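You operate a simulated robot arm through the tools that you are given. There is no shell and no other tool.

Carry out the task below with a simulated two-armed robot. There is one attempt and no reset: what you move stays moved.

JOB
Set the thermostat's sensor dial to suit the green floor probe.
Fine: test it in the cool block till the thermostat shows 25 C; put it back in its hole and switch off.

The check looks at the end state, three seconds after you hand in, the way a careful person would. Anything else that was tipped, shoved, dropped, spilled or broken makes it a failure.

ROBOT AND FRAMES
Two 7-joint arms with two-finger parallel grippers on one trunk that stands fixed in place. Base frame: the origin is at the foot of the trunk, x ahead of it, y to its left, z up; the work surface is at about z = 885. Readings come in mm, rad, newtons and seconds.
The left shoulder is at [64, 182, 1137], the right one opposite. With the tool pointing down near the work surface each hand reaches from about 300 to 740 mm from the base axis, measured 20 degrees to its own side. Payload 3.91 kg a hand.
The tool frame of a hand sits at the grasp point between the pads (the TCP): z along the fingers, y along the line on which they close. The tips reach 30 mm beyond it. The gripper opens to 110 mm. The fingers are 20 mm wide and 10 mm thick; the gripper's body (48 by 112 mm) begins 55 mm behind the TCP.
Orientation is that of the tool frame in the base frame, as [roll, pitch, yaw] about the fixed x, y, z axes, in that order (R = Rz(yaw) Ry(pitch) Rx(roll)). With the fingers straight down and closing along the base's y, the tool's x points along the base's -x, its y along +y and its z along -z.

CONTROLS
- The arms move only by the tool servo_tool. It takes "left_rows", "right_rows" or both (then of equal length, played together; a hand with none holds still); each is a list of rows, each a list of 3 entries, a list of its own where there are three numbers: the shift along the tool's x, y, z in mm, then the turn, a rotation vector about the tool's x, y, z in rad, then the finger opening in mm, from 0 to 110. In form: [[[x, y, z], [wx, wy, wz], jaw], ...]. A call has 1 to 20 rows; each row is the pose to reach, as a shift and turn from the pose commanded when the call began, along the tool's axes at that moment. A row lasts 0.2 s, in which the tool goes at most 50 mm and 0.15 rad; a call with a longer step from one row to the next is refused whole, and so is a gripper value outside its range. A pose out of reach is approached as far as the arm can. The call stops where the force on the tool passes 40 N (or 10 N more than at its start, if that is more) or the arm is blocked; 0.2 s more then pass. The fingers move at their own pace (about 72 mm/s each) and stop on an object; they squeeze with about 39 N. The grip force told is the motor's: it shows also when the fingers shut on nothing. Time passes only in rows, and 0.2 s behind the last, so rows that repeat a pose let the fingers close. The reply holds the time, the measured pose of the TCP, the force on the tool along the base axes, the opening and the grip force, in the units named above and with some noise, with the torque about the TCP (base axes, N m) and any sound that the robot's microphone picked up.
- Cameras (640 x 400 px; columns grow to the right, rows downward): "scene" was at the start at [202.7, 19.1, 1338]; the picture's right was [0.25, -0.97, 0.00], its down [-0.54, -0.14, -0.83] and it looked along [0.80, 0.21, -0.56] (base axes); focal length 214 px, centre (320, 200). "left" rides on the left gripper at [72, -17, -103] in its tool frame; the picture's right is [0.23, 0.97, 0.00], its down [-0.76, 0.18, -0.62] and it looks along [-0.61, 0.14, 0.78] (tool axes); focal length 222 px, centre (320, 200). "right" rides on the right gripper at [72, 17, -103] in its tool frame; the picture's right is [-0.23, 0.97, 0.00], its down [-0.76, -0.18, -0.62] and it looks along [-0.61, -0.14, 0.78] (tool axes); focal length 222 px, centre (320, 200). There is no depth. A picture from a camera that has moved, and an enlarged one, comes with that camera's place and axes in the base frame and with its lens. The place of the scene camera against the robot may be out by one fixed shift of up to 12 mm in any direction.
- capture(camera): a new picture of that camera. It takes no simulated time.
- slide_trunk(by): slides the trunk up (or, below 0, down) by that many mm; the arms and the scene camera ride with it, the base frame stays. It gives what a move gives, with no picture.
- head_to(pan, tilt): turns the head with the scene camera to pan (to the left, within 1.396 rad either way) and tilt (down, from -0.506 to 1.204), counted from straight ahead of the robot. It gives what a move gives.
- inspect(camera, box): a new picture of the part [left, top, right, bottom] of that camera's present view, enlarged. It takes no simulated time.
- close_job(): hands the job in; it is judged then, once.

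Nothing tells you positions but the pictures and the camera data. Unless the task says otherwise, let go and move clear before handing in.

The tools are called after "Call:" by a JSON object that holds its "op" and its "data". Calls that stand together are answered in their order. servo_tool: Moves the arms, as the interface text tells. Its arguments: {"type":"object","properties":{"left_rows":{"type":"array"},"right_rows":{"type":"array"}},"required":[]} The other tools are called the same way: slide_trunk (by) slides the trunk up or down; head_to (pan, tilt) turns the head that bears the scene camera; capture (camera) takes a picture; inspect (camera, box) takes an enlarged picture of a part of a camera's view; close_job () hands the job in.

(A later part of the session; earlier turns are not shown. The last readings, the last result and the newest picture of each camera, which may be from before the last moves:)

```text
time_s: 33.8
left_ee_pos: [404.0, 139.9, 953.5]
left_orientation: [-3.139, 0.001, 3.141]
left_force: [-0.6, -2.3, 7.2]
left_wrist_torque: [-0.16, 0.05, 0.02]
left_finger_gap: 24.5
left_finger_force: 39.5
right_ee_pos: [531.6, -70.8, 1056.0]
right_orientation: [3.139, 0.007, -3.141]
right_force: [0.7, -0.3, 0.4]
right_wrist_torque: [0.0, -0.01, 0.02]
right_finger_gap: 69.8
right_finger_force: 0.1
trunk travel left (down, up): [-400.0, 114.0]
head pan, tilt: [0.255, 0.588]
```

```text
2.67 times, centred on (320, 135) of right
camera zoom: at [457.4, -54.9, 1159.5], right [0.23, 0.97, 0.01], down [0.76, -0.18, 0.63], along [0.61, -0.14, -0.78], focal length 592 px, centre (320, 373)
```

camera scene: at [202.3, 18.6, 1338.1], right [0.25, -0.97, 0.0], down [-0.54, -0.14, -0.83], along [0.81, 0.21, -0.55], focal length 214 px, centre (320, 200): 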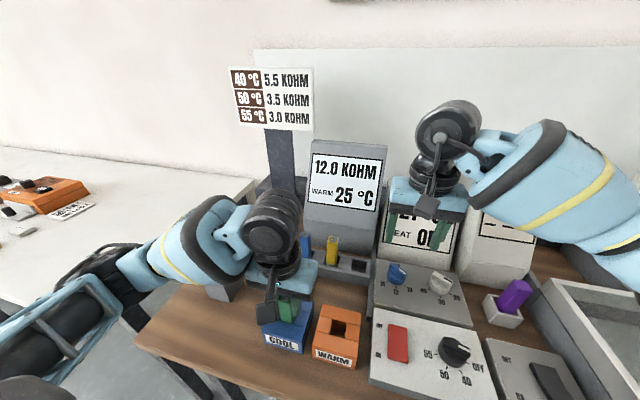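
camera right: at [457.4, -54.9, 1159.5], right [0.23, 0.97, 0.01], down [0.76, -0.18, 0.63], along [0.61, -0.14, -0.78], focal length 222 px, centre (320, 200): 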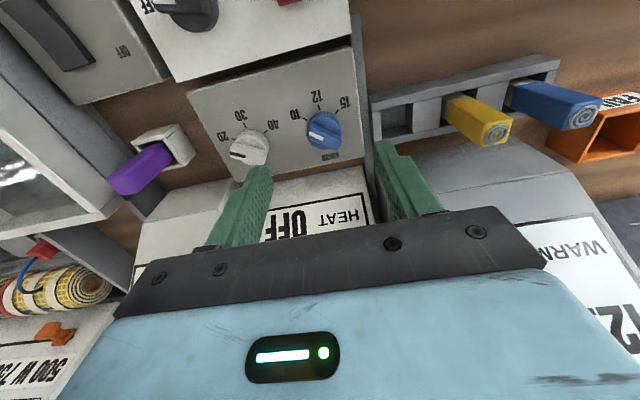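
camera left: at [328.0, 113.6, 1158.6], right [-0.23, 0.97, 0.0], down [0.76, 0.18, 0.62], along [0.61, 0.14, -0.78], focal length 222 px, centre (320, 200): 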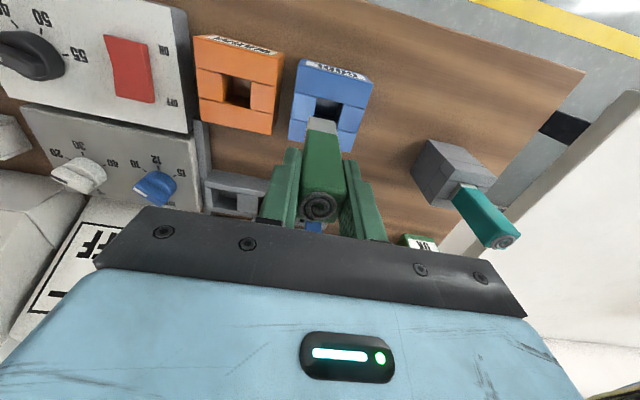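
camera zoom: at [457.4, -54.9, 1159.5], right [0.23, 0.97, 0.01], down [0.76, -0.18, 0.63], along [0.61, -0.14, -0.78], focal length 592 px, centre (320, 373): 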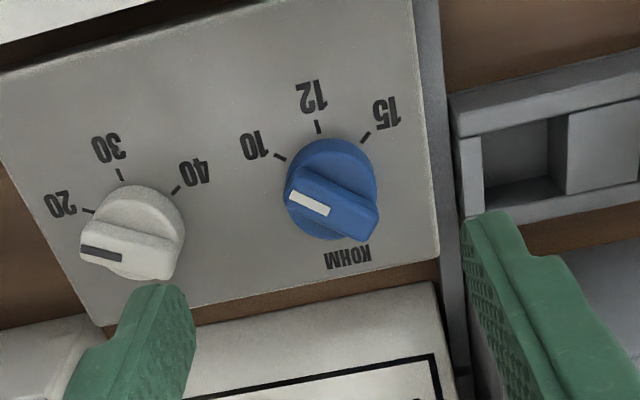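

The knob's ticks are about 50° apart and its bar points at 10; its axis I place at about (552, -72.5), with the top near z 931. I'll pre-turn the right gripper so its fingers close square on the bar, and hover above.

Call:
{"op": "servo_tool", "data": {"right_rows": [[[-5, 0, 5], [0, 0, -0.14], 60], [[-10, -1, 12], [0, 0, -0.28], 55], [[-15, -1.7, 20], [0, 0, -0.42], 50], [[-20, -1.7, 28], [0, 0, -0.56], 46], [[-20.5, -1.7, 36], [0, 0, -0.7], 44], [[-20.5, -1.7, 44], [0, 0, -0.84], 44], [[-20.5, -1.7, 50], [0, 0, -0.87], 44], [[-20.5, -1.7, 50], [0, 0, -0.87], 44]]}}

Call:
{"op": "capture", "data": {"camera": "right"}}

Call:
{"op": "inspect", "data": {"camera": "right", "box": [240, 80, 400, 200]}}

Call:
{"op": "inspect", "data": {"camera": "scene", "box": [340, 180, 500, 330]}}

```text
time_s: 35.6
left_ee_pos: [403.3, 139.0, 952.3]
left_orientation: [-3.141, 0.0, -3.141]
left_force: [-0.5, -1.5, 5.6]
left_wrist_torque: [-0.06, 0.07, 0.02]
left_finger_gap: 24.7
left_finger_force: 38.9
right_ee_pos: [548.5, -72.1, 1006.0]
right_orientation: [-3.138, 0.007, -2.271]
right_force: [0.1, -0.2, 0.1]
right_wrist_torque: [-0.01, 0.01, 0.01]
right_finger_gap: 44.0
right_finger_force: 0.1
trunk travel left (down, up): [-400.0, 114.0]
head pan, tilt: [0.255, 0.588]
```

```text
taken
camera right: at [488.8, -117.2, 1108.6], right [-0.6, 0.8, 0.0], down [0.62, 0.47, 0.63], along [0.5, 0.38, -0.78], focal length 222 px, centre (320, 200)
```

right: 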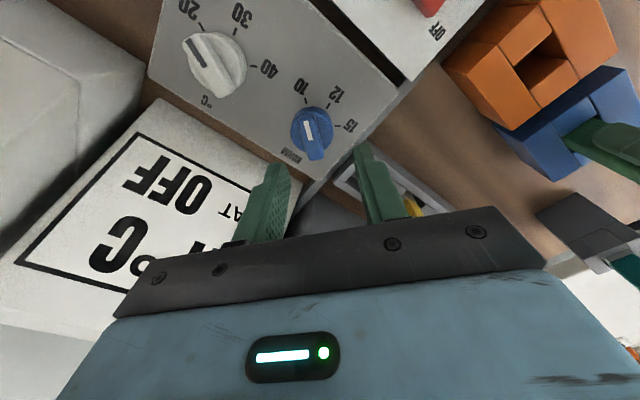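

```text
3.33 times, centred on (320, 140) of right
camera zoom: at [488.8, -117.2, 1108.6], right [-0.6, 0.8, 0.0], down [0.62, 0.47, 0.63], along [0.5, 0.38, -0.78], focal length 740 px, centre (320, 400)
```

zoom: 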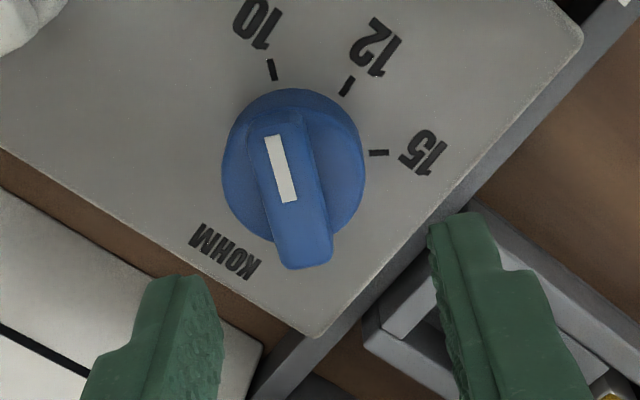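

```text
2.67 times, centred on (420, 255) of scene
camera zoom: at [202.4, 18.8, 1338.1], right [0.25, -0.97, 0.0], down [-0.54, -0.14, -0.83], along [0.81, 0.21, -0.55], focal length 572 px, centre (53, 53)
```

zoom: 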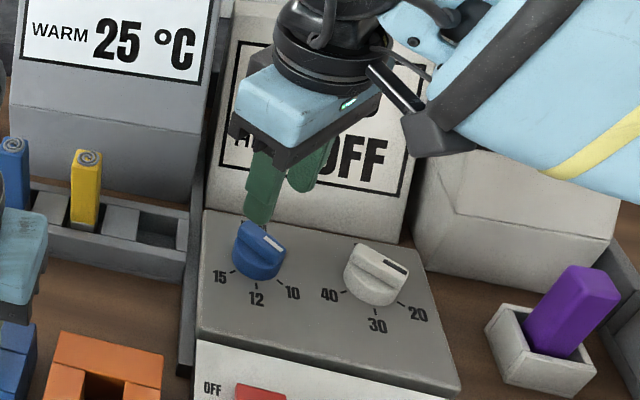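

The view is square on the bar; the knob sits about 6.7 mm to the tool's -y side. I'll shift over it and lower partway.

Call:
{"op": "servo_tool", "data": {"right_rows": [[[0.8, -3.5, 8], [0, 0, 0], 44], [[1.6, -6.7, 18], [0, 0, 0], 44], [[1.6, -6.7, 28], [0, 0, 0], 44], [[1.6, -6.7, 36], [0, 0, 0], 44], [[1.6, -6.7, 36], [0, 0, 0], 44]]}}

Call:
{"op": "inspect", "data": {"camera": "right", "box": [240, 80, 400, 200]}}

Call:
{"op": "inspect", "data": {"camera": "scene", "box": [360, 220, 480, 320]}}

```text
time_s: 36.8
left_ee_pos: [403.5, 141.0, 953.1]
left_orientation: [-3.14, -0.001, 3.139]
left_force: [-0.1, -0.6, 4.7]
left_wrist_torque: [0.01, 0.06, 0.0]
left_finger_gap: 24.5
left_finger_force: 38.8
right_ee_pos: [554.7, -76.7, 969.3]
right_orientation: [-3.139, 0.007, -2.27]
right_force: [0.3, 0.4, 0.0]
right_wrist_torque: [-0.03, -0.01, 0.02]
right_finger_gap: 44.0
right_finger_force: 0.0
trunk travel left (down, up): [-400.0, 114.0]
head pan, tilt: [0.255, 0.588]
```

```text
3.33 times, centred on (320, 140) of right
camera zoom: at [493.6, -122.3, 1072.9], right [-0.6, 0.8, 0.0], down [0.62, 0.47, 0.63], along [0.51, 0.38, -0.78], focal length 740 px, centre (320, 400)
```

zoom: 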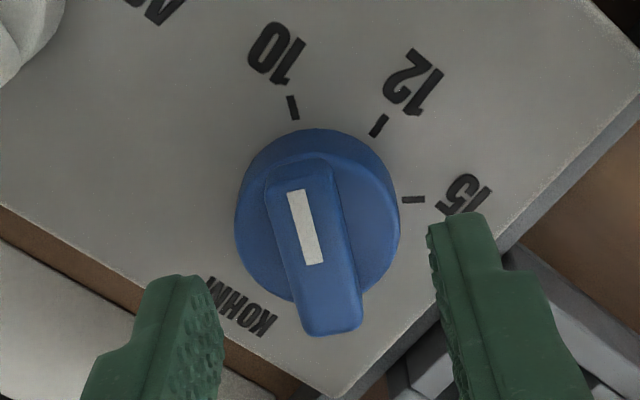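

```text
4.00 times, centred on (420, 270) of scene
camera zoom: at [202.4, 18.9, 1338.1], right [0.25, -0.97, 0.0], down [-0.54, -0.14, -0.83], along [0.81, 0.21, -0.55], focal length 858 px, centre (-80, -80)
```

zoom: 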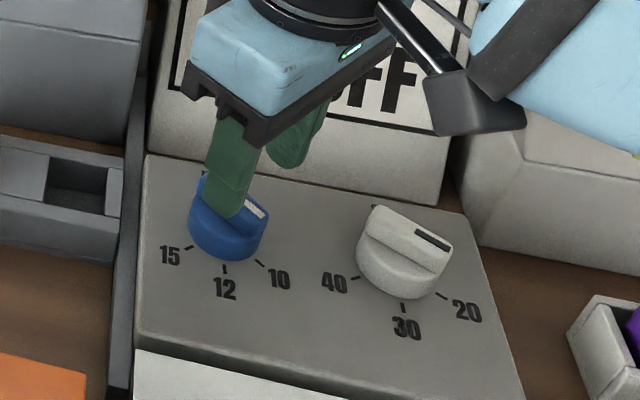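

Centred within about 1 mm. I'll lower the tips to about z 920, beside the bar but above the disc, and close gently to see what they meet.

Call:
{"op": "servo_tool", "data": {"right_rows": [[[0, -1, 5], [0, 0, 0], 44], [[0, -1, 10], [0, 0, 0], 44], [[0, -1, 15], [0, 0, 0], 44], [[0, -1, 19], [0, 0, 0], 44], [[0, -1, 19], [0, 0, 0], 44]]}}

Call:
{"op": "inspect", "data": {"camera": "right", "box": [240, 80, 400, 200]}}

Call:
{"op": "inspect", "data": {"camera": "scene", "box": [360, 220, 480, 320]}}

```text
time_s: 38.0
left_ee_pos: [402.3, 140.8, 952.5]
left_orientation: [3.142, -0.001, -3.141]
left_force: [0.3, -0.1, 3.9]
left_wrist_torque: [-0.01, 0.04, -0.03]
left_finger_gap: 24.3
left_finger_force: 39.5
right_ee_pos: [553.3, -77.9, 951.9]
right_orientation: [-3.139, 0.007, -2.271]
right_force: [-0.4, -0.6, 0.6]
right_wrist_torque: [-0.02, 0.01, 0.0]
right_finger_gap: 43.9
right_finger_force: 0.0
trunk travel left (down, up): [-400.0, 114.0]
head pan, tilt: [0.255, 0.588]
```

```text
3.33 times, centred on (320, 140) of right
camera zoom: at [494.3, -123.2, 1054.4], right [-0.6, 0.8, 0.0], down [0.62, 0.47, 0.63], along [0.51, 0.38, -0.78], focal length 740 px, centre (320, 400)
```

zoom: 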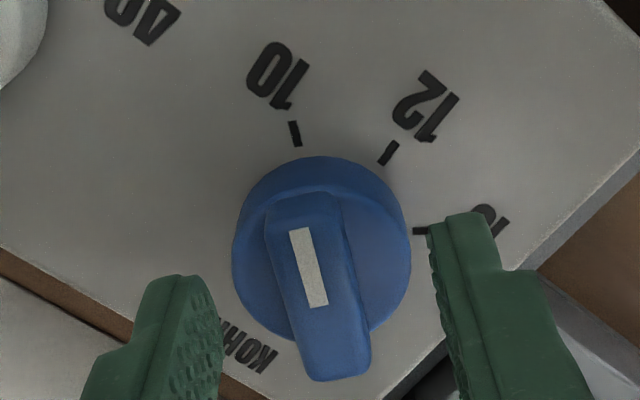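

```text
4.00 times, centred on (420, 270) of scene
camera zoom: at [202.5, 18.9, 1338.1], right [0.25, -0.97, 0.0], down [-0.54, -0.14, -0.83], along [0.81, 0.21, -0.55], focal length 858 px, centre (-80, -80)
```

zoom: 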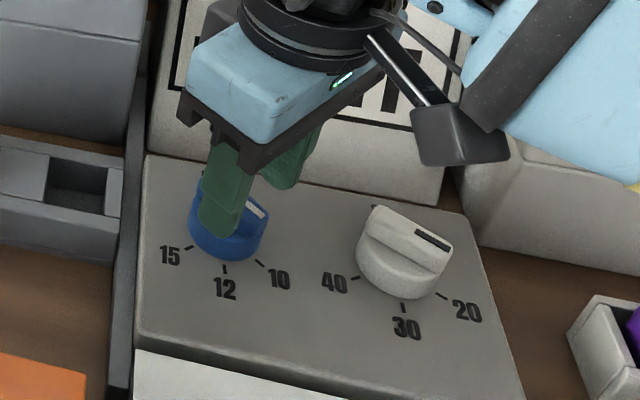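

Call:
{"op": "servo_tool", "data": {"right_rows": [[[0, 0, 3], [0, 0, 0], 44], [[0, 0, 3], [0, 0, 0], 34], [[0, 0, 3], [0, 0, 0], 26], [[0, 0, 3], [0, 0, 0], 18], [[0, 0, 3], [0, 0, 0], 8], [[0, 0, 3], [0, 0, 0], 8]]}}

Call:
{"op": "inspect", "data": {"camera": "right", "box": [240, 80, 400, 200]}}

Call:
{"op": "inspect", "data": {"camera": "scene", "box": [280, 130, 480, 320]}}

```text
time_s: 39.4
left_ee_pos: [404.7, 139.7, 953.5]
left_orientation: [-3.141, 0.0, 3.139]
left_force: [-3.3, 2.5, 8.4]
left_wrist_torque: [0.16, 0.29, 0.0]
left_finger_gap: 24.6
left_finger_force: 39.0
right_ee_pos: [557.5, -79.1, 948.4]
right_orientation: [-3.135, 0.009, -2.275]
right_force: [13.0, -6.7, -1.0]
right_wrist_torque: [-0.1, -0.57, -0.14]
right_finger_gap: 15.9
right_finger_force: 44.6
trunk travel left (down, up): [-400.0, 114.0]
head pan, tilt: [0.255, 0.588]
```

```text
3.33 times, centred on (320, 140) of right
camera zoom: at [495.5, -123.8, 1050.5], right [-0.6, 0.8, 0.0], down [0.62, 0.46, 0.63], along [0.51, 0.37, -0.78], focal length 740 px, centre (320, 400)
```

zoom: 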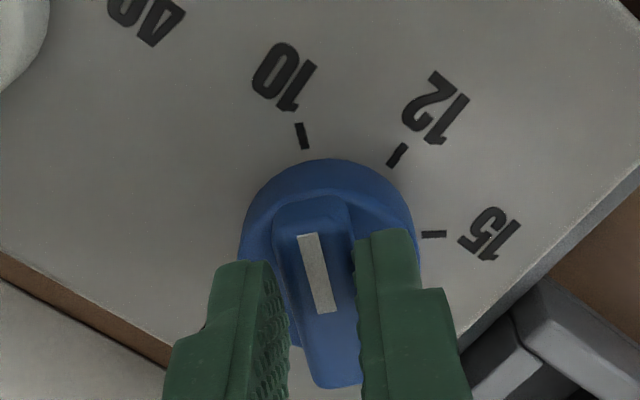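

```text
2.11 times, centred on (380, 225) of scene
camera zoom: at [203.4, 18.2, 1338.0], right [0.25, -0.97, 0.0], down [-0.54, -0.14, -0.83], along [0.8, 0.21, -0.56], focal length 452 px, centre (194, 147)
```

zoom: 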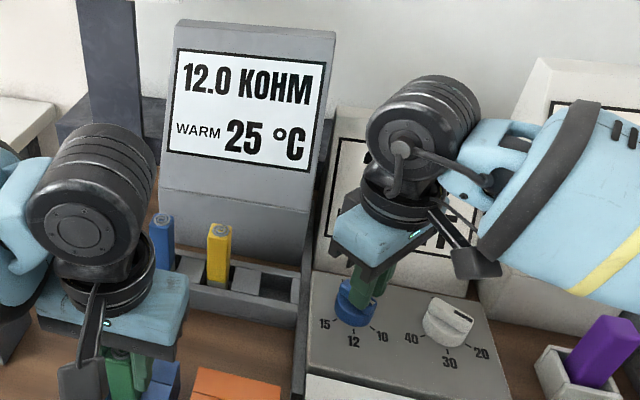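

The fingers hold the bar (15.9 mm). The side force shows I'm a few mm off the axis, so I'll ease the hand over toward the tool's -y to relieve it.

Call:
{"op": "servo_tool", "data": {"right_rows": [[[0, -2, 0], [0, 0, 0], 8], [[0, -4, 0], [0, 0, 0], 8], [[0, -4, 0], [0, 0, 0], 8]]}}

```text
time_s: 40.2
left_ee_pos: [403.3, 139.8, 952.9]
left_orientation: [-3.14, 0.001, -3.142]
left_force: [1.9, -0.3, 2.4]
left_wrist_torque: [-0.02, -0.07, 0.02]
left_finger_gap: 24.5
left_finger_force: 39.7
right_ee_pos: [555.6, -80.1, 948.8]
right_orientation: [3.141, 0.007, -2.267]
right_force: [-6.5, -1.2, -0.4]
right_wrist_torque: [0.79, -0.15, 0.02]
right_finger_gap: 15.5
right_finger_force: 45.2
trunk travel left (down, up): [-400.0, 114.0]
head pan, tilt: [0.255, 0.588]
```

The force is small now. I'll turn the knob clockwise (from 10 to 12) about its axis, in small steps.

Call:
{"op": "servo_tool", "data": {"right_rows": [[[0, 1, 0], [0, 0, 0.08], 8], [[0, 1, 0], [0, 0, 0.17], 8], [[0, 1, 0], [0, 0, 0.26], 8], [[0, 1, 0], [0, 0, 0.35], 8], [[0, 1, 0], [0, 0, 0.44], 8], [[0, 1, 0], [0, 0, 0.44], 8]]}}

Call:
{"op": "inspect", "data": {"camera": "right", "box": [240, 80, 400, 200]}}

Call:
{"op": "inspect", "data": {"camera": "scene", "box": [280, 130, 480, 320]}}

```text
time_s: 41.6
left_ee_pos: [403.4, 141.2, 950.9]
left_orientation: [-3.138, 0.001, 3.14]
left_force: [-1.4, -0.8, 3.2]
left_wrist_torque: [-0.08, 0.05, 0.02]
left_finger_gap: 24.5
left_finger_force: 38.8
right_ee_pos: [554.2, -76.0, 948.3]
right_orientation: [3.138, 0.005, -2.708]
right_force: [-19.8, 21.6, -13.7]
right_wrist_torque: [1.12, -0.56, 0.18]
right_finger_gap: 15.6
right_finger_force: 44.6
trunk travel left (down, up): [-400.0, 114.0]
head pan, tilt: [0.255, 0.588]
```

```text
3.33 times, centred on (320, 140) of right
camera zoom: at [481.0, -92.0, 1050.9], right [-0.2, 0.98, 0.0], down [0.76, 0.16, 0.63], along [0.61, 0.13, -0.78], focal length 740 px, centre (320, 400)
```

zoom: 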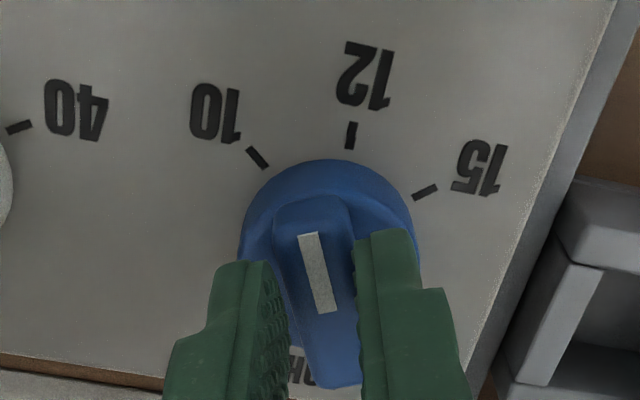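

```text
2.11 times, centred on (380, 225) of scene
camera zoom: at [201.2, 21.3, 1338.1], right [0.25, -0.97, 0.0], down [-0.54, -0.14, -0.83], along [0.81, 0.21, -0.55], focal length 452 px, centre (194, 147)
```

zoom: 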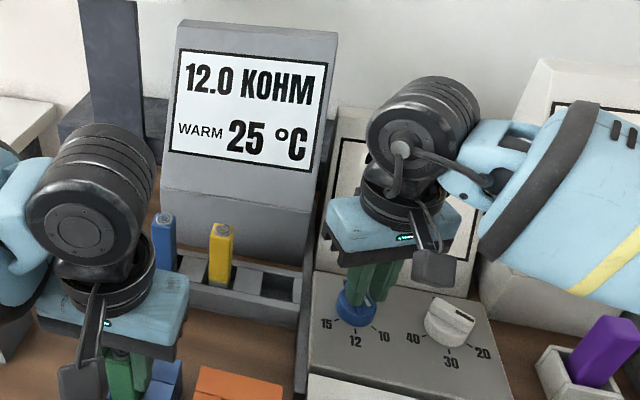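

The knob is following (halfway). A side force built up, so I'll recentre the hand before finishing the turn.

Call:
{"op": "servo_tool", "data": {"right_rows": [[[0.7, 2, -0.5], [0, 0, 0], 8], [[1.5, 4, -1], [0, 0, 0], 8], [[1.5, 4, -1], [0, 0, 0], 8]]}}

```text
time_s: 42.4
left_ee_pos: [403.8, 141.9, 952.9]
left_orientation: [-3.139, -0.001, 3.14]
left_force: [-4.8, 1.6, 14.2]
left_wrist_torque: [0.23, 0.47, 0.03]
left_finger_gap: 24.4
left_finger_force: 38.9
right_ee_pos: [555.4, -75.5, 948.7]
right_orientation: [-3.14, 0.006, -2.715]
right_force: [-2.2, 17.8, -25.2]
right_wrist_torque: [0.23, 0.54, 0.13]
right_finger_gap: 16.0
right_finger_force: 44.6
trunk travel left (down, up): [-400.0, 114.0]
head pan, tilt: [0.255, 0.588]
```

Call:
{"op": "servo_tool", "data": {"right_rows": [[[-0.4, 1, 1], [0, 0, 0], 8], [[-0.8, 2, 2], [0, 0, 0], 8], [[-0.8, 2, 2], [0, 0, 0], 8]]}}

```text
time_s: 43.2
left_ee_pos: [403.8, 139.7, 953.2]
left_orientation: [-3.141, -0.002, -3.141]
left_force: [1.3, 2.2, 5.5]
left_wrist_torque: [0.12, -0.09, 0.0]
left_finger_gap: 24.6
left_finger_force: 39.5
right_ee_pos: [553.3, -75.4, 948.3]
right_orientation: [-3.139, 0.007, -2.716]
right_force: [-6.4, -3.6, -5.4]
right_wrist_torque: [-0.69, 1.4, 0.02]
right_finger_gap: 15.8
right_finger_force: 45.4
trunk travel left (down, up): [-400.0, 114.0]
head pan, tilt: [0.255, 0.588]
```

Forces are low again. The turning showed the true axis lies about 13 mm behind my grip point, near (565, -70), so I'll finish the turn along the matching arc.

Call:
{"op": "servo_tool", "data": {"right_rows": [[[0, 0.65, 0], [0, 0, 0.05], 8], [[-0.07, 1.3, 0], [0, 0, 0.1], 8], [[-0.15, 1.95, 0], [0, 0, 0.15], 8], [[-0.26, 2.58, 0], [0, 0, 0.2], 8], [[-0.4, 3.2, 0], [0, 0, 0.25], 8], [[-0.58, 3.84, 0], [0, 0, 0.3], 8], [[-0.58, 3.84, 0], [0, 0, 0.3], 8]]}}

Call:
{"op": "inspect", "data": {"camera": "right", "box": [240, 80, 400, 200]}}

Call:
{"op": "inspect", "data": {"camera": "scene", "box": [280, 130, 480, 320]}}

```text
time_s: 44.8
left_ee_pos: [403.3, 138.2, 953.6]
left_orientation: [-3.142, 0.001, 3.138]
left_force: [-0.6, -0.4, -0.8]
left_wrist_torque: [0.01, 0.0, 0.0]
left_finger_gap: 24.7
left_finger_force: 39.6
right_ee_pos: [554.2, -74.8, 948.6]
right_orientation: [3.136, 0.009, -3.016]
right_force: [0.7, -18.1, 5.2]
right_wrist_torque: [-0.64, 0.18, -0.16]
right_finger_gap: 15.6
right_finger_force: 45.1
trunk travel left (down, up): [-400.0, 114.0]
head pan, tilt: [0.255, 0.588]
```

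```text
3.33 times, centred on (320, 140) of right
camera zoom: at [478.4, -66.6, 1050.7], right [0.1, 0.99, 0.0], down [0.77, -0.08, 0.63], along [0.63, -0.06, -0.78], focal length 740 px, centre (320, 400)
```

zoom: 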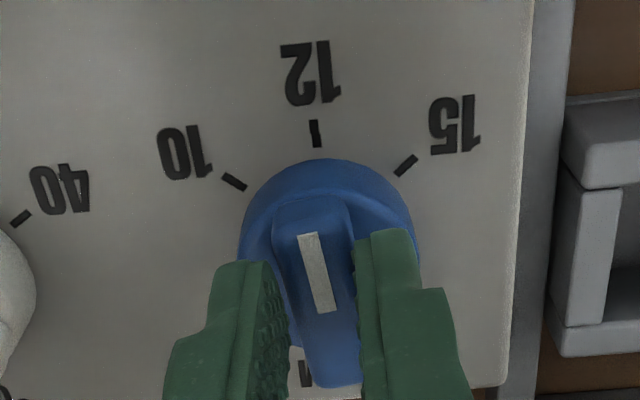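

```text
2.11 times, centred on (380, 225) of scene
camera zoom: at [202.4, 16.9, 1338.2], right [0.25, -0.97, 0.0], down [-0.54, -0.14, -0.83], along [0.81, 0.21, -0.55], focal length 452 px, centre (194, 147)
```

zoom: 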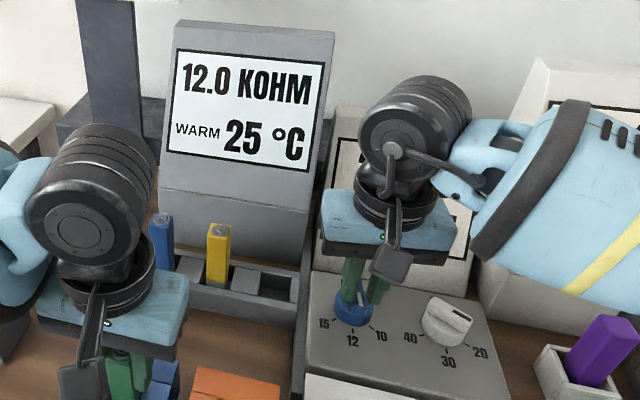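

The turn is nearly done, but I over-compensated sideways. I'll bring the hand back 3.5 mm and finish the last 0.125 rad.

Call:
{"op": "servo_tool", "data": {"right_rows": [[[0, -1.5, 0], [0, 0, 0.03], 8], [[0, -3, 0], [0, 0, 0.07], 8], [[0, -3.5, 0], [0, 0, 0.11], 8], [[0, -3.5, 0], [0, 0, 0.125], 8], [[0, -3.5, 0], [0, 0, 0.125], 8]]}}

Call:
{"op": "inspect", "data": {"camera": "right", "box": [240, 80, 400, 200]}}

```text
time_s: 46.0
left_ee_pos: [404.3, 140.9, 952.7]
left_orientation: [-3.14, -0.001, -3.139]
left_force: [0.9, -0.2, -0.5]
left_wrist_torque: [-0.05, 0.03, 0.01]
left_finger_gap: 24.6
left_finger_force: 38.7
right_ee_pos: [553.2, -72.5, 948.4]
right_orientation: [3.135, 0.009, -3.134]
right_force: [4.9, 3.7, 4.5]
right_wrist_torque: [0.34, -1.28, 0.04]
right_finger_gap: 15.7
right_finger_force: 44.7
trunk travel left (down, up): [-400.0, 114.0]
head pan, tilt: [0.255, 0.588]
```

```text
3.33 times, centred on (320, 140) of right
camera zoom: at [479.8, -57.1, 1050.8], right [0.22, 0.98, 0.01], down [0.76, -0.18, 0.63], along [0.61, -0.13, -0.78], focal length 740 px, centre (320, 400)
```

zoom: 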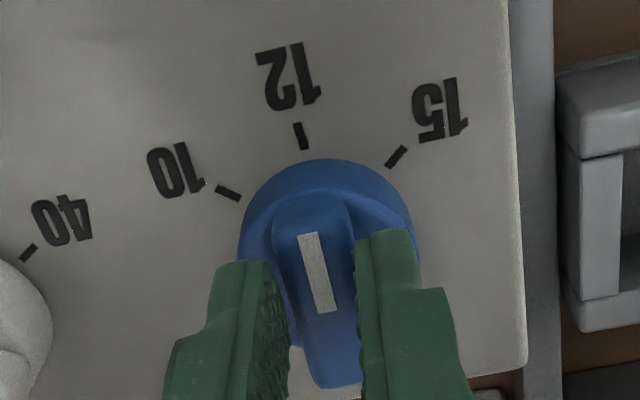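

The 12 tick now sits just where the 10 tick sat before the turn, so the knob points at 12. I'll open the fingers, lift clear, and read the thermostat.

Call:
{"op": "servo_tool", "data": {"right_rows": [[[0, 0, 0], [0, 0, 0], 25], [[0, 0, 0], [0, 0, 0], 40], [[0, 0, 0], [0, 0, 0], 44], [[0, 0, -10], [0, 0, 0], 44], [[0, 0, -30], [0, 0, 0], 44], [[0, 0, -70], [0, 0, 0], 44], [[40, -10, -100], [0, 0, 0], 44], [[80, -30, -110], [0, 0, 0], 44], [[115, -60, -115], [0, 0, 0], 44], [[140, -95, -120], [0, 0, 0], 20], [[160, -120, -120], [0, 0, 0], 0], [[160, -120, -120], [0, 0, 0], 0]]}}

Call:
{"op": "capture", "data": {"camera": "scene"}}

Call:
{"op": "inspect", "data": {"camera": "scene", "box": [280, 130, 560, 320]}}

```text
refused: row 7 steps farther than a row can; nothing moved
```

```text
taken
camera scene: at [202.8, 19.6, 1338.0], right [0.25, -0.97, 0.0], down [-0.54, -0.14, -0.83], along [0.81, 0.21, -0.56], focal length 214 px, centre (320, 200)
```

scene: 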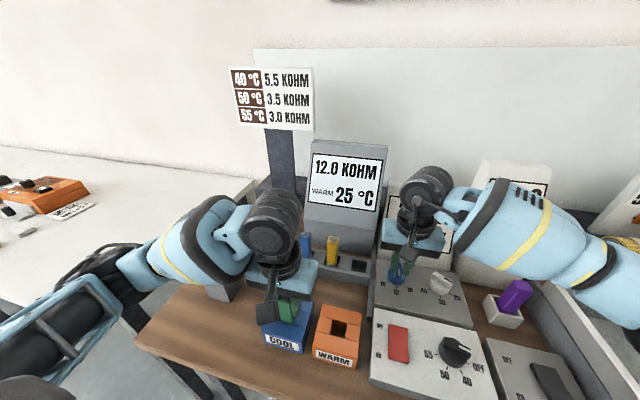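

```text
2.11 times, centred on (420, 225) of scene
camera zoom: at [202.8, 19.6, 1338.0], right [0.25, -0.97, 0.0], down [-0.54, -0.14, -0.83], along [0.81, 0.21, -0.56], focal length 452 px, centre (110, 147)
```

zoom: 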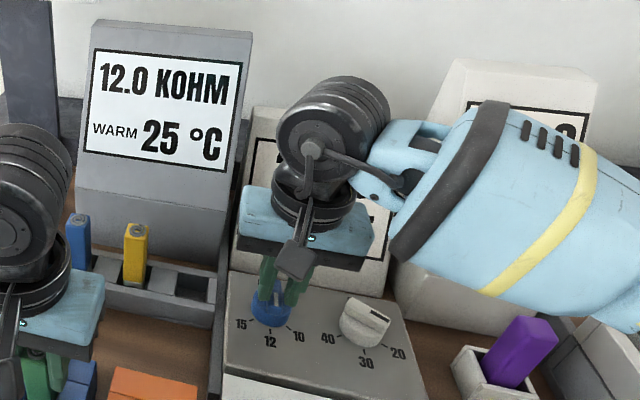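

Call:
{"op": "servo_tool", "data": {"right_rows": [[[0, 0, 0], [0, 0, 0], 25], [[0, 0, 0], [0, 0, 0], 40], [[0, 0, 0], [0, 0, 0], 44], [[0, 0, -10], [0, 0, 0], 44], [[0, 0, -30], [0, 0, 0], 44], [[0, 0, -70], [0, 0, 0], 44], [[30, -8, -100], [0, 0, 0], 44], [[65, -25, -110], [0, 0, 0], 44], [[100, -50, -115], [0, 0, 0], 44], [[130, -80, -120], [0, 0, 0], 20], [[160, -110, -120], [0, 0, 0], 0], [[160, -110, -120], [0, 0, 0], 0]]}}

Call:
{"op": "capture", "data": {"camera": "scene"}}

Call:
{"op": "inspect", "data": {"camera": "scene", "box": [280, 130, 560, 320]}}

Call:
{"op": "capture", "data": {"camera": "right"}}

```text
time_s: 48.6
left_ee_pos: [402.8, 139.9, 953.4]
left_orientation: [-3.141, 0.0, 3.139]
left_force: [0.1, -0.4, 1.2]
left_wrist_torque: [0.04, 0.0, 0.03]
left_finger_gap: 24.5
left_finger_force: 39.2
right_ee_pos: [390.6, -184.7, 1067.7]
right_orientation: [3.138, 0.006, -3.136]
right_force: [-0.5, -0.7, -0.1]
right_wrist_torque: [0.02, 0.0, -0.02]
right_finger_gap: 0.0
right_finger_force: 38.0
trunk travel left (down, up): [-400.0, 114.0]
head pan, tilt: [0.255, 0.588]
```

```text
taken
camera scene: at [202.7, 19.3, 1338.0], right [0.25, -0.97, 0.0], down [-0.54, -0.14, -0.83], along [0.81, 0.21, -0.55], focal length 214 px, centre (320, 200)
```

scene: 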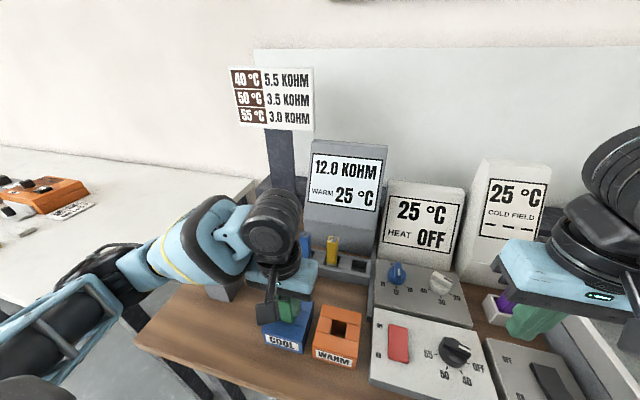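

```text
2.11 times, centred on (420, 225) of scene
camera zoom: at [202.7, 19.3, 1338.0], right [0.25, -0.97, 0.0], down [-0.54, -0.14, -0.83], along [0.81, 0.21, -0.55], focal length 452 px, centre (110, 147)
```

zoom: 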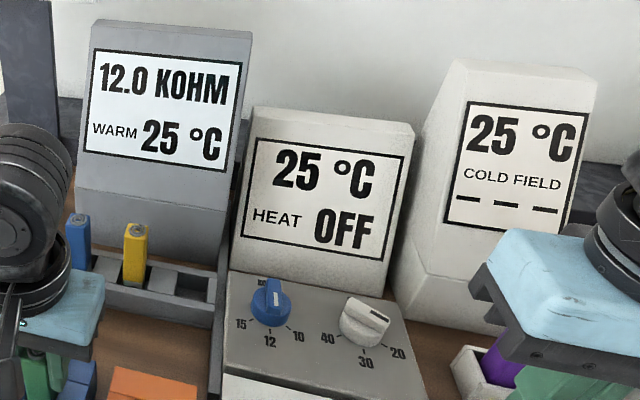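

```text
taken
camera right: at [318.0, -168.7, 1170.3], right [0.22, 0.97, 0.0], down [0.76, -0.18, 0.63], along [0.61, -0.14, -0.78], focal length 222 px, centre (320, 200)
```

right: 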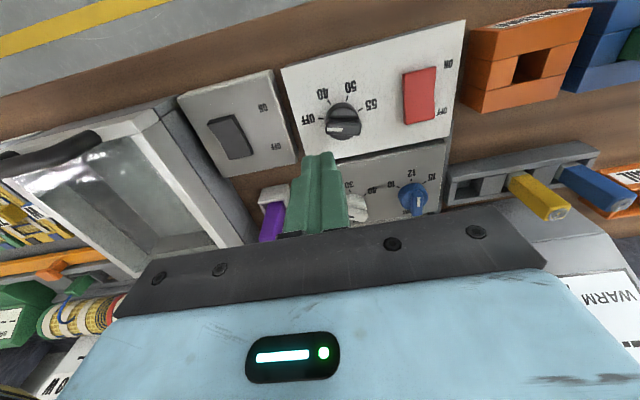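

The thermostat now shows 25 °C with the dial at 12. Next I'll lift the green probe straight out and carry it back over its rack hole along the same path.

Call:
{"op": "servo_tool", "data": {"left_rows": [[[0, 0, -8], [0, 0, 0], 14], [[0, 0, -25], [0, 0, 0], 14], [[0, 0, -50], [0, 0, 0], 14], [[0, 0, -75], [0, 0, 0], 14], [[0, 0, -100], [0, 0, 0], 14], [[0, 0, -120], [0, 0, 0], 14], [[0, 0, -124.5], [0, 0, 0], 14], [[-15, -11, -124.5], [0, 0, 0], 14], [[-40, -29, -124.5], [0, 0, 0], 14], [[-70, -50, -124.5], [0, 0, 0], 14], [[-100, -72, -124.5], [0, 0, 0], 14], [[-130, -94, -124.5], [0, 0, 0], 14], [[-155, -112, -124.5], [0, 0, 0], 14], [[-168, -121, -124.5], [0, 0, 0], 14], [[-170.5, -122.9, -124.5], [0, 0, 0], 14], [[-170.5, -122.9, -124.5], [0, 0, 0], 14]]}}

Call:
{"op": "capture", "data": {"camera": "left"}}

Call:
{"op": "inspect", "data": {"camera": "left", "box": [240, 50, 400, 150]}}

Call:
{"op": "capture", "data": {"camera": "scene"}}

```text
time_s: 52.0
left_ee_pos: [574.5, 16.8, 1077.7]
left_orientation: [-3.138, 0.001, 3.14]
left_force: [0.1, 0.0, -1.5]
left_wrist_torque: [0.03, -0.03, 0.03]
left_finger_gap: 24.4
left_finger_force: 38.4
right_ee_pos: [392.2, -185.0, 1067.9]
right_orientation: [3.138, 0.007, -3.137]
right_force: [0.0, 0.3, -0.3]
right_wrist_torque: [0.01, 0.0, 0.02]
right_finger_gap: 0.0
right_finger_force: 37.7
trunk travel left (down, up): [-400.0, 114.0]
head pan, tilt: [0.255, 0.588]
```

```text
taken
camera left: at [501.4, -0.4, 1181.0], right [-0.23, 0.97, 0.0], down [0.76, 0.18, 0.62], along [0.61, 0.14, -0.78], focal length 222 px, centre (320, 200)
```

left: 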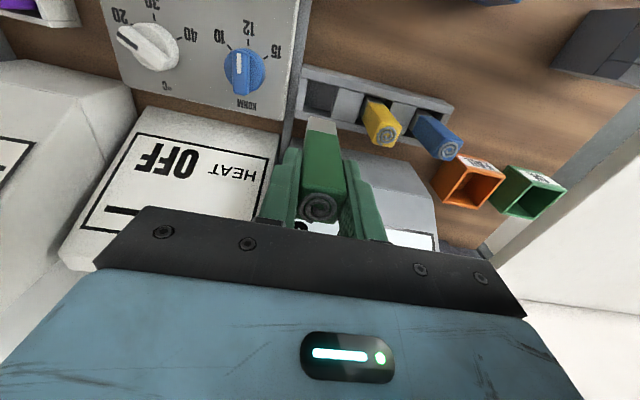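

```text
4.00 times, centred on (320, 100) of left
camera zoom: at [501.4, -0.4, 1181.0], right [-0.23, 0.97, 0.0], down [0.76, 0.18, 0.62], along [0.61, 0.14, -0.78], focal length 888 px, centre (320, 600)
```

zoom: 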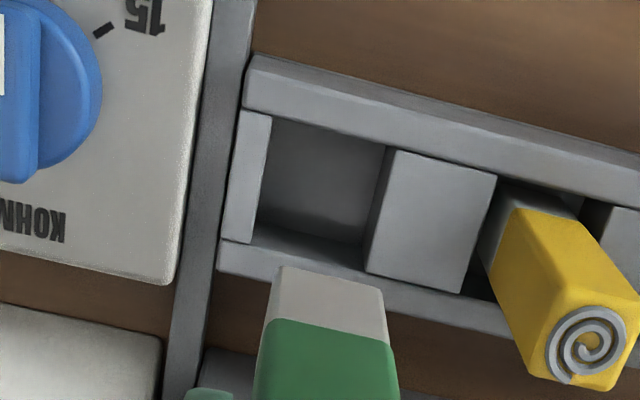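

```text
taken
camera scene: at [202.8, 19.0, 1338.0], right [0.25, -0.97, 0.0], down [-0.54, -0.14, -0.83], along [0.81, 0.21, -0.55], focal length 214 px, centre (320, 200)
```

scene: 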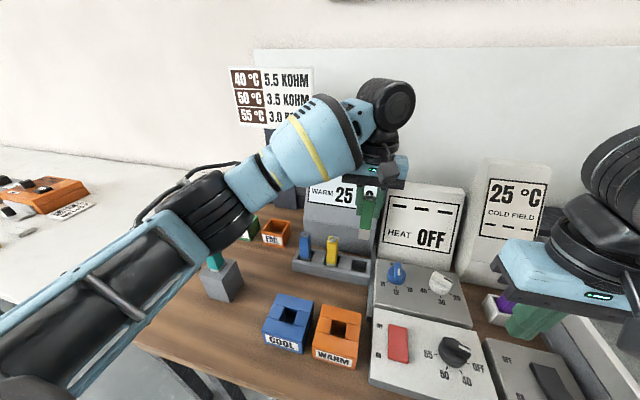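

The probe is back over its slot as when I lifted it. I'll lower to just above the rack and check.

Call:
{"op": "servo_tool", "data": {"left_rows": [[[0, 0, 10], [0, 0, 0], 14], [[0, 0, 25], [0, 0, 0], 14], [[0, 0, 40], [0, 0, 0], 14], [[0, 0, 55], [0, 0, 0], 14], [[0, 0, 68], [0, 0, 0], 14], [[0, 0, 78], [0, 0, 0], 14], [[0, 0, 78], [0, 0, 0], 14]]}}

Call:
{"op": "inspect", "data": {"camera": "left", "box": [240, 60, 400, 160]}}

Call:
{"op": "inspect", "data": {"camera": "scene", "box": [310, 200, 410, 300]}}

Call:
{"op": "inspect", "data": {"camera": "right", "box": [420, 110, 580, 230]}}

```text
time_s: 53.6
left_ee_pos: [573.9, 16.2, 999.9]
left_orientation: [-3.139, 0.0, 3.141]
left_force: [0.3, 0.3, -1.4]
left_wrist_torque: [-0.01, 0.0, 0.01]
left_finger_gap: 24.6
left_finger_force: 39.7
right_ee_pos: [392.2, -184.5, 1068.0]
right_orientation: [3.139, 0.005, -3.137]
right_force: [-0.4, 0.2, 0.1]
right_wrist_torque: [0.01, 0.01, 0.0]
right_finger_gap: 0.2
right_finger_force: 37.9
trunk travel left (down, up): [-400.0, 114.0]
head pan, tilt: [0.255, 0.588]
```

```text
4.00 times, centred on (320, 110) of left
camera zoom: at [501.0, -1.8, 1102.0], right [-0.23, 0.97, 0.0], down [0.76, 0.18, 0.62], along [0.61, 0.14, -0.78], focal length 888 px, centre (320, 560)
```

zoom: 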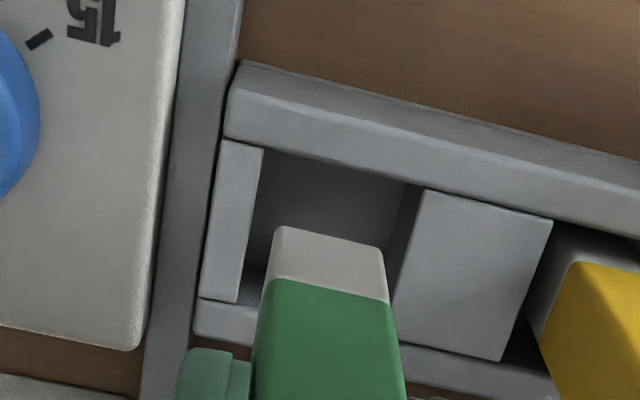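

```text
4.00 times, centred on (360, 250) of scene
camera zoom: at [202.8, 19.1, 1338.0], right [0.25, -0.97, 0.0], down [-0.54, -0.14, -0.83], along [0.81, 0.21, -0.55], focal length 858 px, centre (160, 0)
```

zoom: 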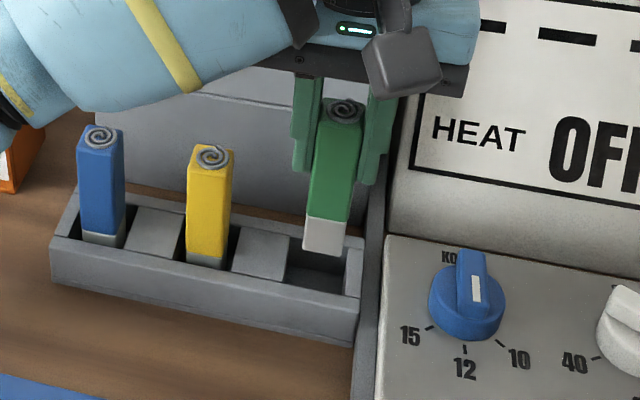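

```text
3.33 times, centred on (500, 170) of right
camera zoom: at [318.4, -168.6, 1170.2], right [0.22, 0.97, 0.01], down [0.76, -0.18, 0.63], along [0.61, -0.14, -0.78], focal length 740 px, centre (-280, 300)
```

zoom: 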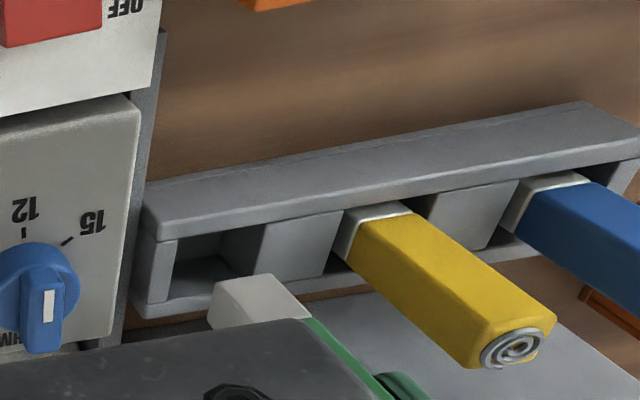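

It lines up with the slot. Lowering the rest of the way, watching for the floor.

Call:
{"op": "servo_tool", "data": {"left_rows": [[[0, 0, 6], [0, 0, 0], 14], [[0, 0, 12], [0, 0, 0], 14], [[0, 0, 18], [0, 0, 0], 14], [[0, 0, 24], [0, 0, 0], 14], [[0, 0, 30], [0, 0, 0], 14], [[0, 0, 36], [0, 0, 0], 14], [[0, 0, 42], [0, 0, 0], 14], [[0, 0, 46], [0, 0, 0], 14], [[0, 0, 48], [0, 0, 0], 14], [[0, 0, 48], [0, 0, 0], 14]]}}

Call:
{"op": "inspect", "data": {"camera": "left", "box": [200, 60, 440, 210]}}

Call:
{"op": "inspect", "data": {"camera": "scene", "box": [310, 200, 410, 300]}}

```text
time_s: 55.8
left_ee_pos: [574.4, 18.6, 951.8]
left_orientation: [-3.139, 0.0, 3.139]
left_force: [-0.3, -1.4, -0.9]
left_wrist_torque: [0.04, 0.01, -0.02]
left_finger_gap: 24.5
left_finger_force: 38.8
right_ee_pos: [392.1, -184.3, 1068.1]
right_orientation: [3.137, 0.007, -3.137]
right_force: [-0.2, -0.9, 0.2]
right_wrist_torque: [-0.01, 0.0, -0.02]
right_finger_gap: 0.0
right_finger_force: 37.5
trunk travel left (down, up): [-400.0, 114.0]
head pan, tilt: [0.255, 0.588]
```

```text
2.67 times, centred on (320, 135) of left
camera zoom: at [501.6, -1.1, 1054.1], right [-0.23, 0.97, 0.0], down [0.76, 0.18, 0.62], along [0.61, 0.14, -0.78], focal length 592 px, centre (320, 373)
```

zoom: 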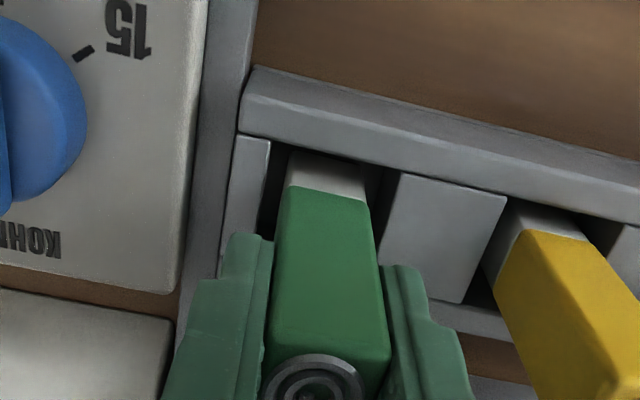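

```text
4.00 times, centred on (360, 250) of scene
camera zoom: at [202.8, 19.1, 1338.0], right [0.25, -0.97, 0.0], down [-0.54, -0.14, -0.83], along [0.81, 0.21, -0.55], focal length 858 px, centre (160, 0)
```

zoom: 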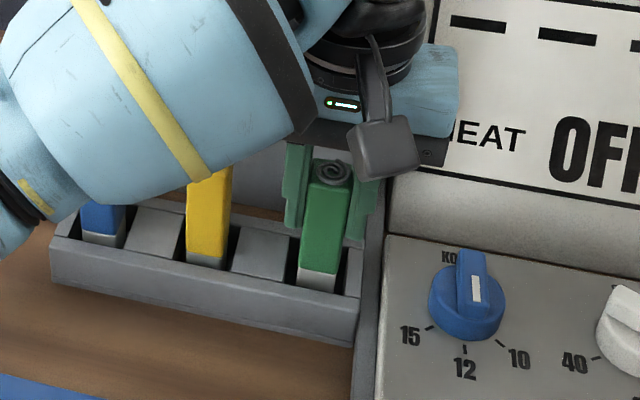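

Almost there; the last few mm to the slot floor.

Call:
{"op": "servo_tool", "data": {"left_rows": [[[0, 0, 1], [0, 0, 0], 14], [[0, 0, 2], [0, 0, 0], 14], [[0, 0, 3], [0, 0, 0], 14], [[0, 0, 4], [0, 0, 0], 14], [[0, 0, 4], [0, 0, 0], 14]]}}

```text
time_s: 57.0
left_ee_pos: [574.7, 15.5, 946.9]
left_orientation: [-3.139, 0.0, -3.141]
left_force: [-0.3, 0.1, -1.1]
left_wrist_torque: [-0.02, 0.03, -0.02]
left_finger_gap: 24.7
left_finger_force: 39.6
right_ee_pos: [391.4, -185.1, 1068.6]
right_orientation: [3.138, 0.006, -3.136]
right_force: [0.2, 1.0, -0.2]
right_wrist_torque: [0.02, -0.04, -0.03]
right_finger_gap: 0.0
right_finger_force: 38.0
trunk travel left (down, up): [-400.0, 114.0]
head pan, tilt: [0.255, 0.588]
```

Call:
{"op": "servo_tool", "data": {"left_rows": [[[0, 0, 0.7], [0, 0, 0], 14], [[0, 0, 1.4], [0, 0, 0], 14], [[0, 0, 2], [0, 0, 0], 14], [[0, 0, 2], [0, 0, 0], 14]]}}

```text
time_s: 58.0
left_ee_pos: [574.6, 16.8, 947.2]
left_orientation: [-3.141, 0.004, 3.14]
left_force: [1.1, -0.3, 7.7]
left_wrist_torque: [0.09, -0.07, 0.01]
left_finger_gap: 24.5
left_finger_force: 39.0
right_ee_pos: [391.4, -184.5, 1067.1]
right_orientation: [3.14, 0.007, -3.136]
right_force: [-0.7, 0.4, 0.1]
right_wrist_torque: [0.01, -0.01, -0.01]
right_finger_gap: 0.1
right_finger_force: 38.2
trunk travel left (down, up): [-400.0, 114.0]
head pan, tilt: [0.255, 0.588]
```

The probe is on the slot floor. I'll back off 1 mm, open modestly, rise straight up, and look.

Call:
{"op": "servo_tool", "data": {"left_rows": [[[0, 0, -1], [0, 0, 0], 14], [[0, 0, -1], [0, 0, 0], 26], [[0, 0, -1], [0, 0, 0], 34], [[0, 0, -1], [0, 0, 0], 38], [[0, 0, -1], [0, 0, 0], 38], [[0, 0, -15], [0, 0, 0], 38], [[0, 0, -35], [0, 0, 0], 38], [[0, 0, -60], [0, 0, 0], 38], [[0, 0, -90], [0, 0, 0], 38], [[0, 0, -120], [0, 0, 0], 38], [[0, 0, -120], [0, 0, 0], 38]]}}

Call:
{"op": "capture", "data": {"camera": "left"}}

Call:
{"op": "inspect", "data": {"camera": "scene", "box": [280, 190, 430, 300]}}

```text
time_s: 60.4
left_ee_pos: [574.2, 18.2, 1065.1]
left_orientation: [-3.139, -0.002, 3.14]
left_force: [0.6, -0.9, -0.1]
left_wrist_torque: [0.01, 0.01, 0.02]
left_finger_gap: 38.0
left_finger_force: 0.0
right_ee_pos: [392.5, -184.2, 1066.5]
right_orientation: [3.138, 0.007, -3.136]
right_force: [0.3, 0.3, -0.4]
right_wrist_torque: [0.0, 0.0, -0.03]
right_finger_gap: 0.2
right_finger_force: 37.6
trunk travel left (down, up): [-400.0, 114.0]
head pan, tilt: [0.255, 0.588]
```

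```text
taken
camera left: at [502.0, 0.1, 1168.1], right [-0.23, 0.97, 0.0], down [0.76, 0.18, 0.62], along [0.61, 0.14, -0.78], focal length 222 px, centre (320, 200)
```

left: 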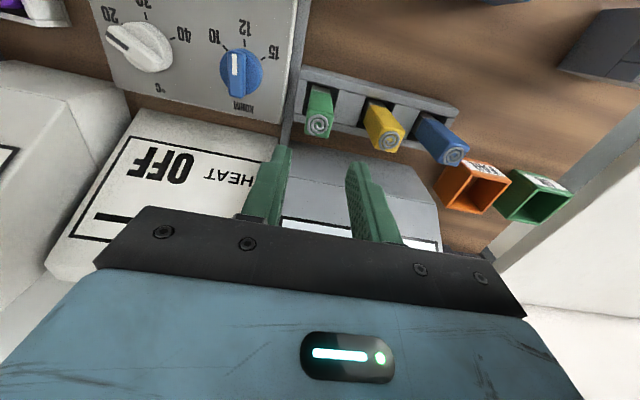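

```text
3.64 times, centred on (355, 245) of scene
camera zoom: at [203.0, 19.2, 1337.9], right [0.25, -0.97, 0.0], down [-0.54, -0.14, -0.83], along [0.8, 0.21, -0.56], focal length 780 px, centre (193, 36)
```

zoom: 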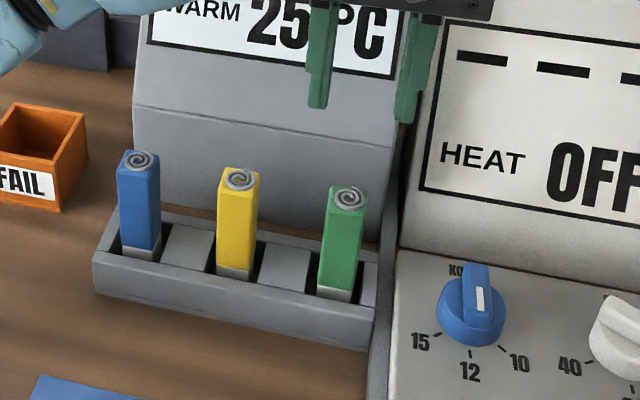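

The green probe stands in its hole as before. I'll retire the left hand to where it started and bring the closed right fingers above the far (OFF) end of the red rocker.

Call:
{"op": "servo_tool", "data": {"left_rows": [[[20, 20, -16], [0, 0, 0], 50], [[42, 43, -32], [0, 0, 0], 60], [[65, 66, -50], [0, 0, 0], 70], [[90, 91, -68], [0, 0, 0], 80], [[115, 116, -88], [0, 0, 0], 90], [[140, 142, -108], [0, 0, 0], 100], [[165, 168, -128], [0, 0, 0], 110], [[190, 193, -147], [0, 0, 0], 110], [[206, 209, -159], [0, 0, 0], 110], [[206, 209, -159], [0, 0, 0], 110]], "right_rows": [[[0, 0, 0], [0, 0, 0], 0], [[-4, 13, 0], [0, 0, 0], 0], [[-9, 30, 10], [0, 0, 0], 0], [[-15, 50, 20], [0, 0, 0], 0], [[-22, 70, 40], [0, 0, 0], 0], [[-30, 92, 60], [0, 0, 0], 0], [[-36, 108, 80], [0, 0, 0], 0], [[-36, 113.5, 95], [0, 0, 0], 0], [[-36, 113.5, 102], [0, 0, 0], 0], [[-36, 113.5, 102], [0, 0, 0], 0]]}}

Call:
{"op": "capture", "data": {"camera": "right"}}

Call:
{"op": "inspect", "data": {"camera": "right", "box": [220, 60, 420, 210]}}

Call:
{"op": "inspect", "data": {"camera": "left", "box": [0, 0, 240, 150]}}

Call:
{"op": "inspect", "data": {"camera": "scene", "box": [340, 240, 500, 390]}}

```text
time_s: 62.6
left_ee_pos: [369.0, 227.1, 1223.3]
left_orientation: [-3.141, -0.001, 3.139]
left_force: [1.0, -1.0, 0.3]
left_wrist_torque: [-0.01, 0.0, -0.03]
left_finger_gap: 110.2
left_finger_force: 0.0
right_ee_pos: [429.0, -71.7, 964.4]
right_orientation: [3.137, 0.007, -3.136]
right_force: [-0.6, 0.0, 0.3]
right_wrist_torque: [0.02, -0.02, 0.01]
right_finger_gap: 0.1
right_finger_force: 37.3
trunk travel left (down, up): [-400.0, 114.0]
head pan, tilt: [0.255, 0.588]
```

```text
taken
camera right: at [356.0, -56.4, 1067.5], right [0.22, 0.98, 0.01], down [0.76, -0.18, 0.63], along [0.61, -0.14, -0.78], focal length 222 px, centre (320, 200)
```

right: 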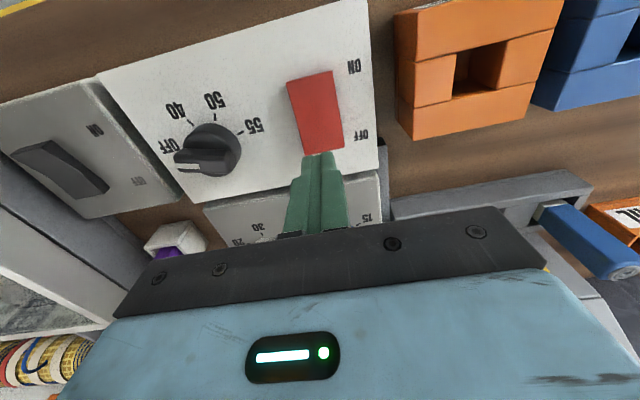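

```text
2.67 times, centred on (320, 135) of right
camera zoom: at [356.0, -56.4, 1067.5], right [0.22, 0.98, 0.01], down [0.76, -0.18, 0.63], along [0.61, -0.14, -0.78], focal length 592 px, centre (320, 373)
```

zoom: 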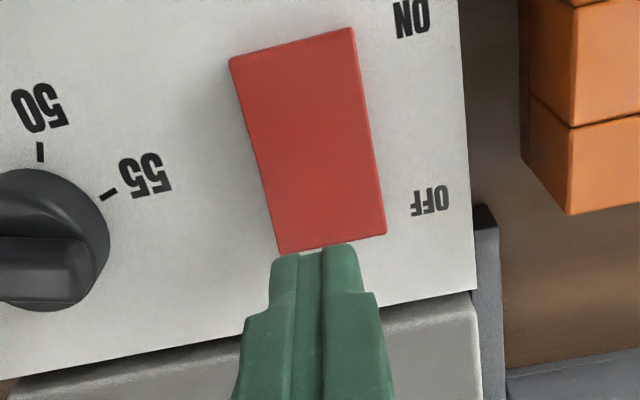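

```text
2.67 times, centred on (120, 75) of left
camera zoom: at [296.6, 209.1, 1326.4], right [-0.23, 0.97, 0.0], down [0.76, 0.18, 0.62], along [0.61, 0.14, -0.78], focal length 592 px, centre (853, 533)
```

zoom: 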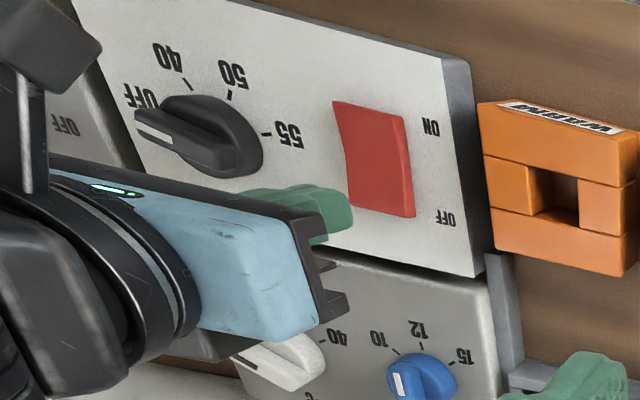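

```text
2.67 times, centred on (420, 315) of scene
camera zoom: at [203.0, 19.0, 1337.9], right [0.25, -0.97, 0.0], down [-0.54, -0.14, -0.83], along [0.8, 0.21, -0.56], focal length 572 px, centre (53, -107)
```

zoom: 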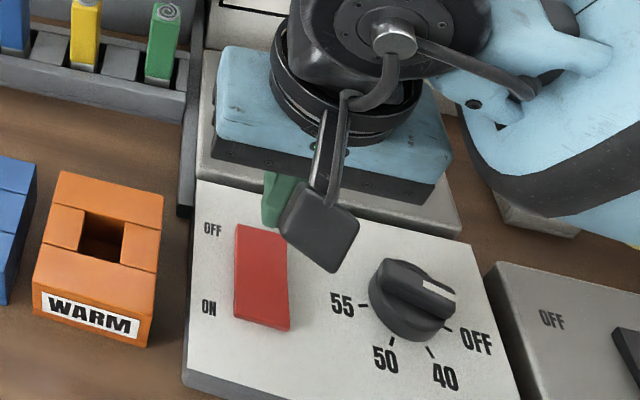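

The rocker's far end reaches x≈437; I'll press at about x 426, lowering gently.

Call:
{"op": "servo_tool", "data": {"right_rows": [[[3, 0, 6], [0, 0, 0], 0], [[3, 0, 12], [0, 0, 0], 0], [[3, 0, 18], [0, 0, 0], 0], [[3, 0, 22], [0, 0, 0], 0], [[3, 0, 25], [0, 0, 0], 0], [[3, 0, 28], [0, 0, 0], 0], [[3, 0, 30], [0, 0, 0], 0], [[3, 0, 32], [0, 0, 0], 0]]}}

```text
time_s: 64.4
left_ee_pos: [369.8, 226.2, 1223.3]
left_orientation: [-3.14, 0.0, 3.14]
left_force: [0.1, 0.1, 0.2]
left_wrist_torque: [0.01, 0.04, 0.0]
left_finger_gap: 110.0
left_finger_force: 0.2
right_ee_pos: [425.8, -72.4, 932.8]
right_orientation: [3.139, 0.006, -3.137]
right_force: [0.0, 0.0, 0.5]
right_wrist_torque: [0.02, -0.02, 0.02]
right_finger_gap: 0.0
right_finger_force: 37.8
trunk travel left (down, up): [-400.0, 114.0]
head pan, tilt: [0.255, 0.588]
```

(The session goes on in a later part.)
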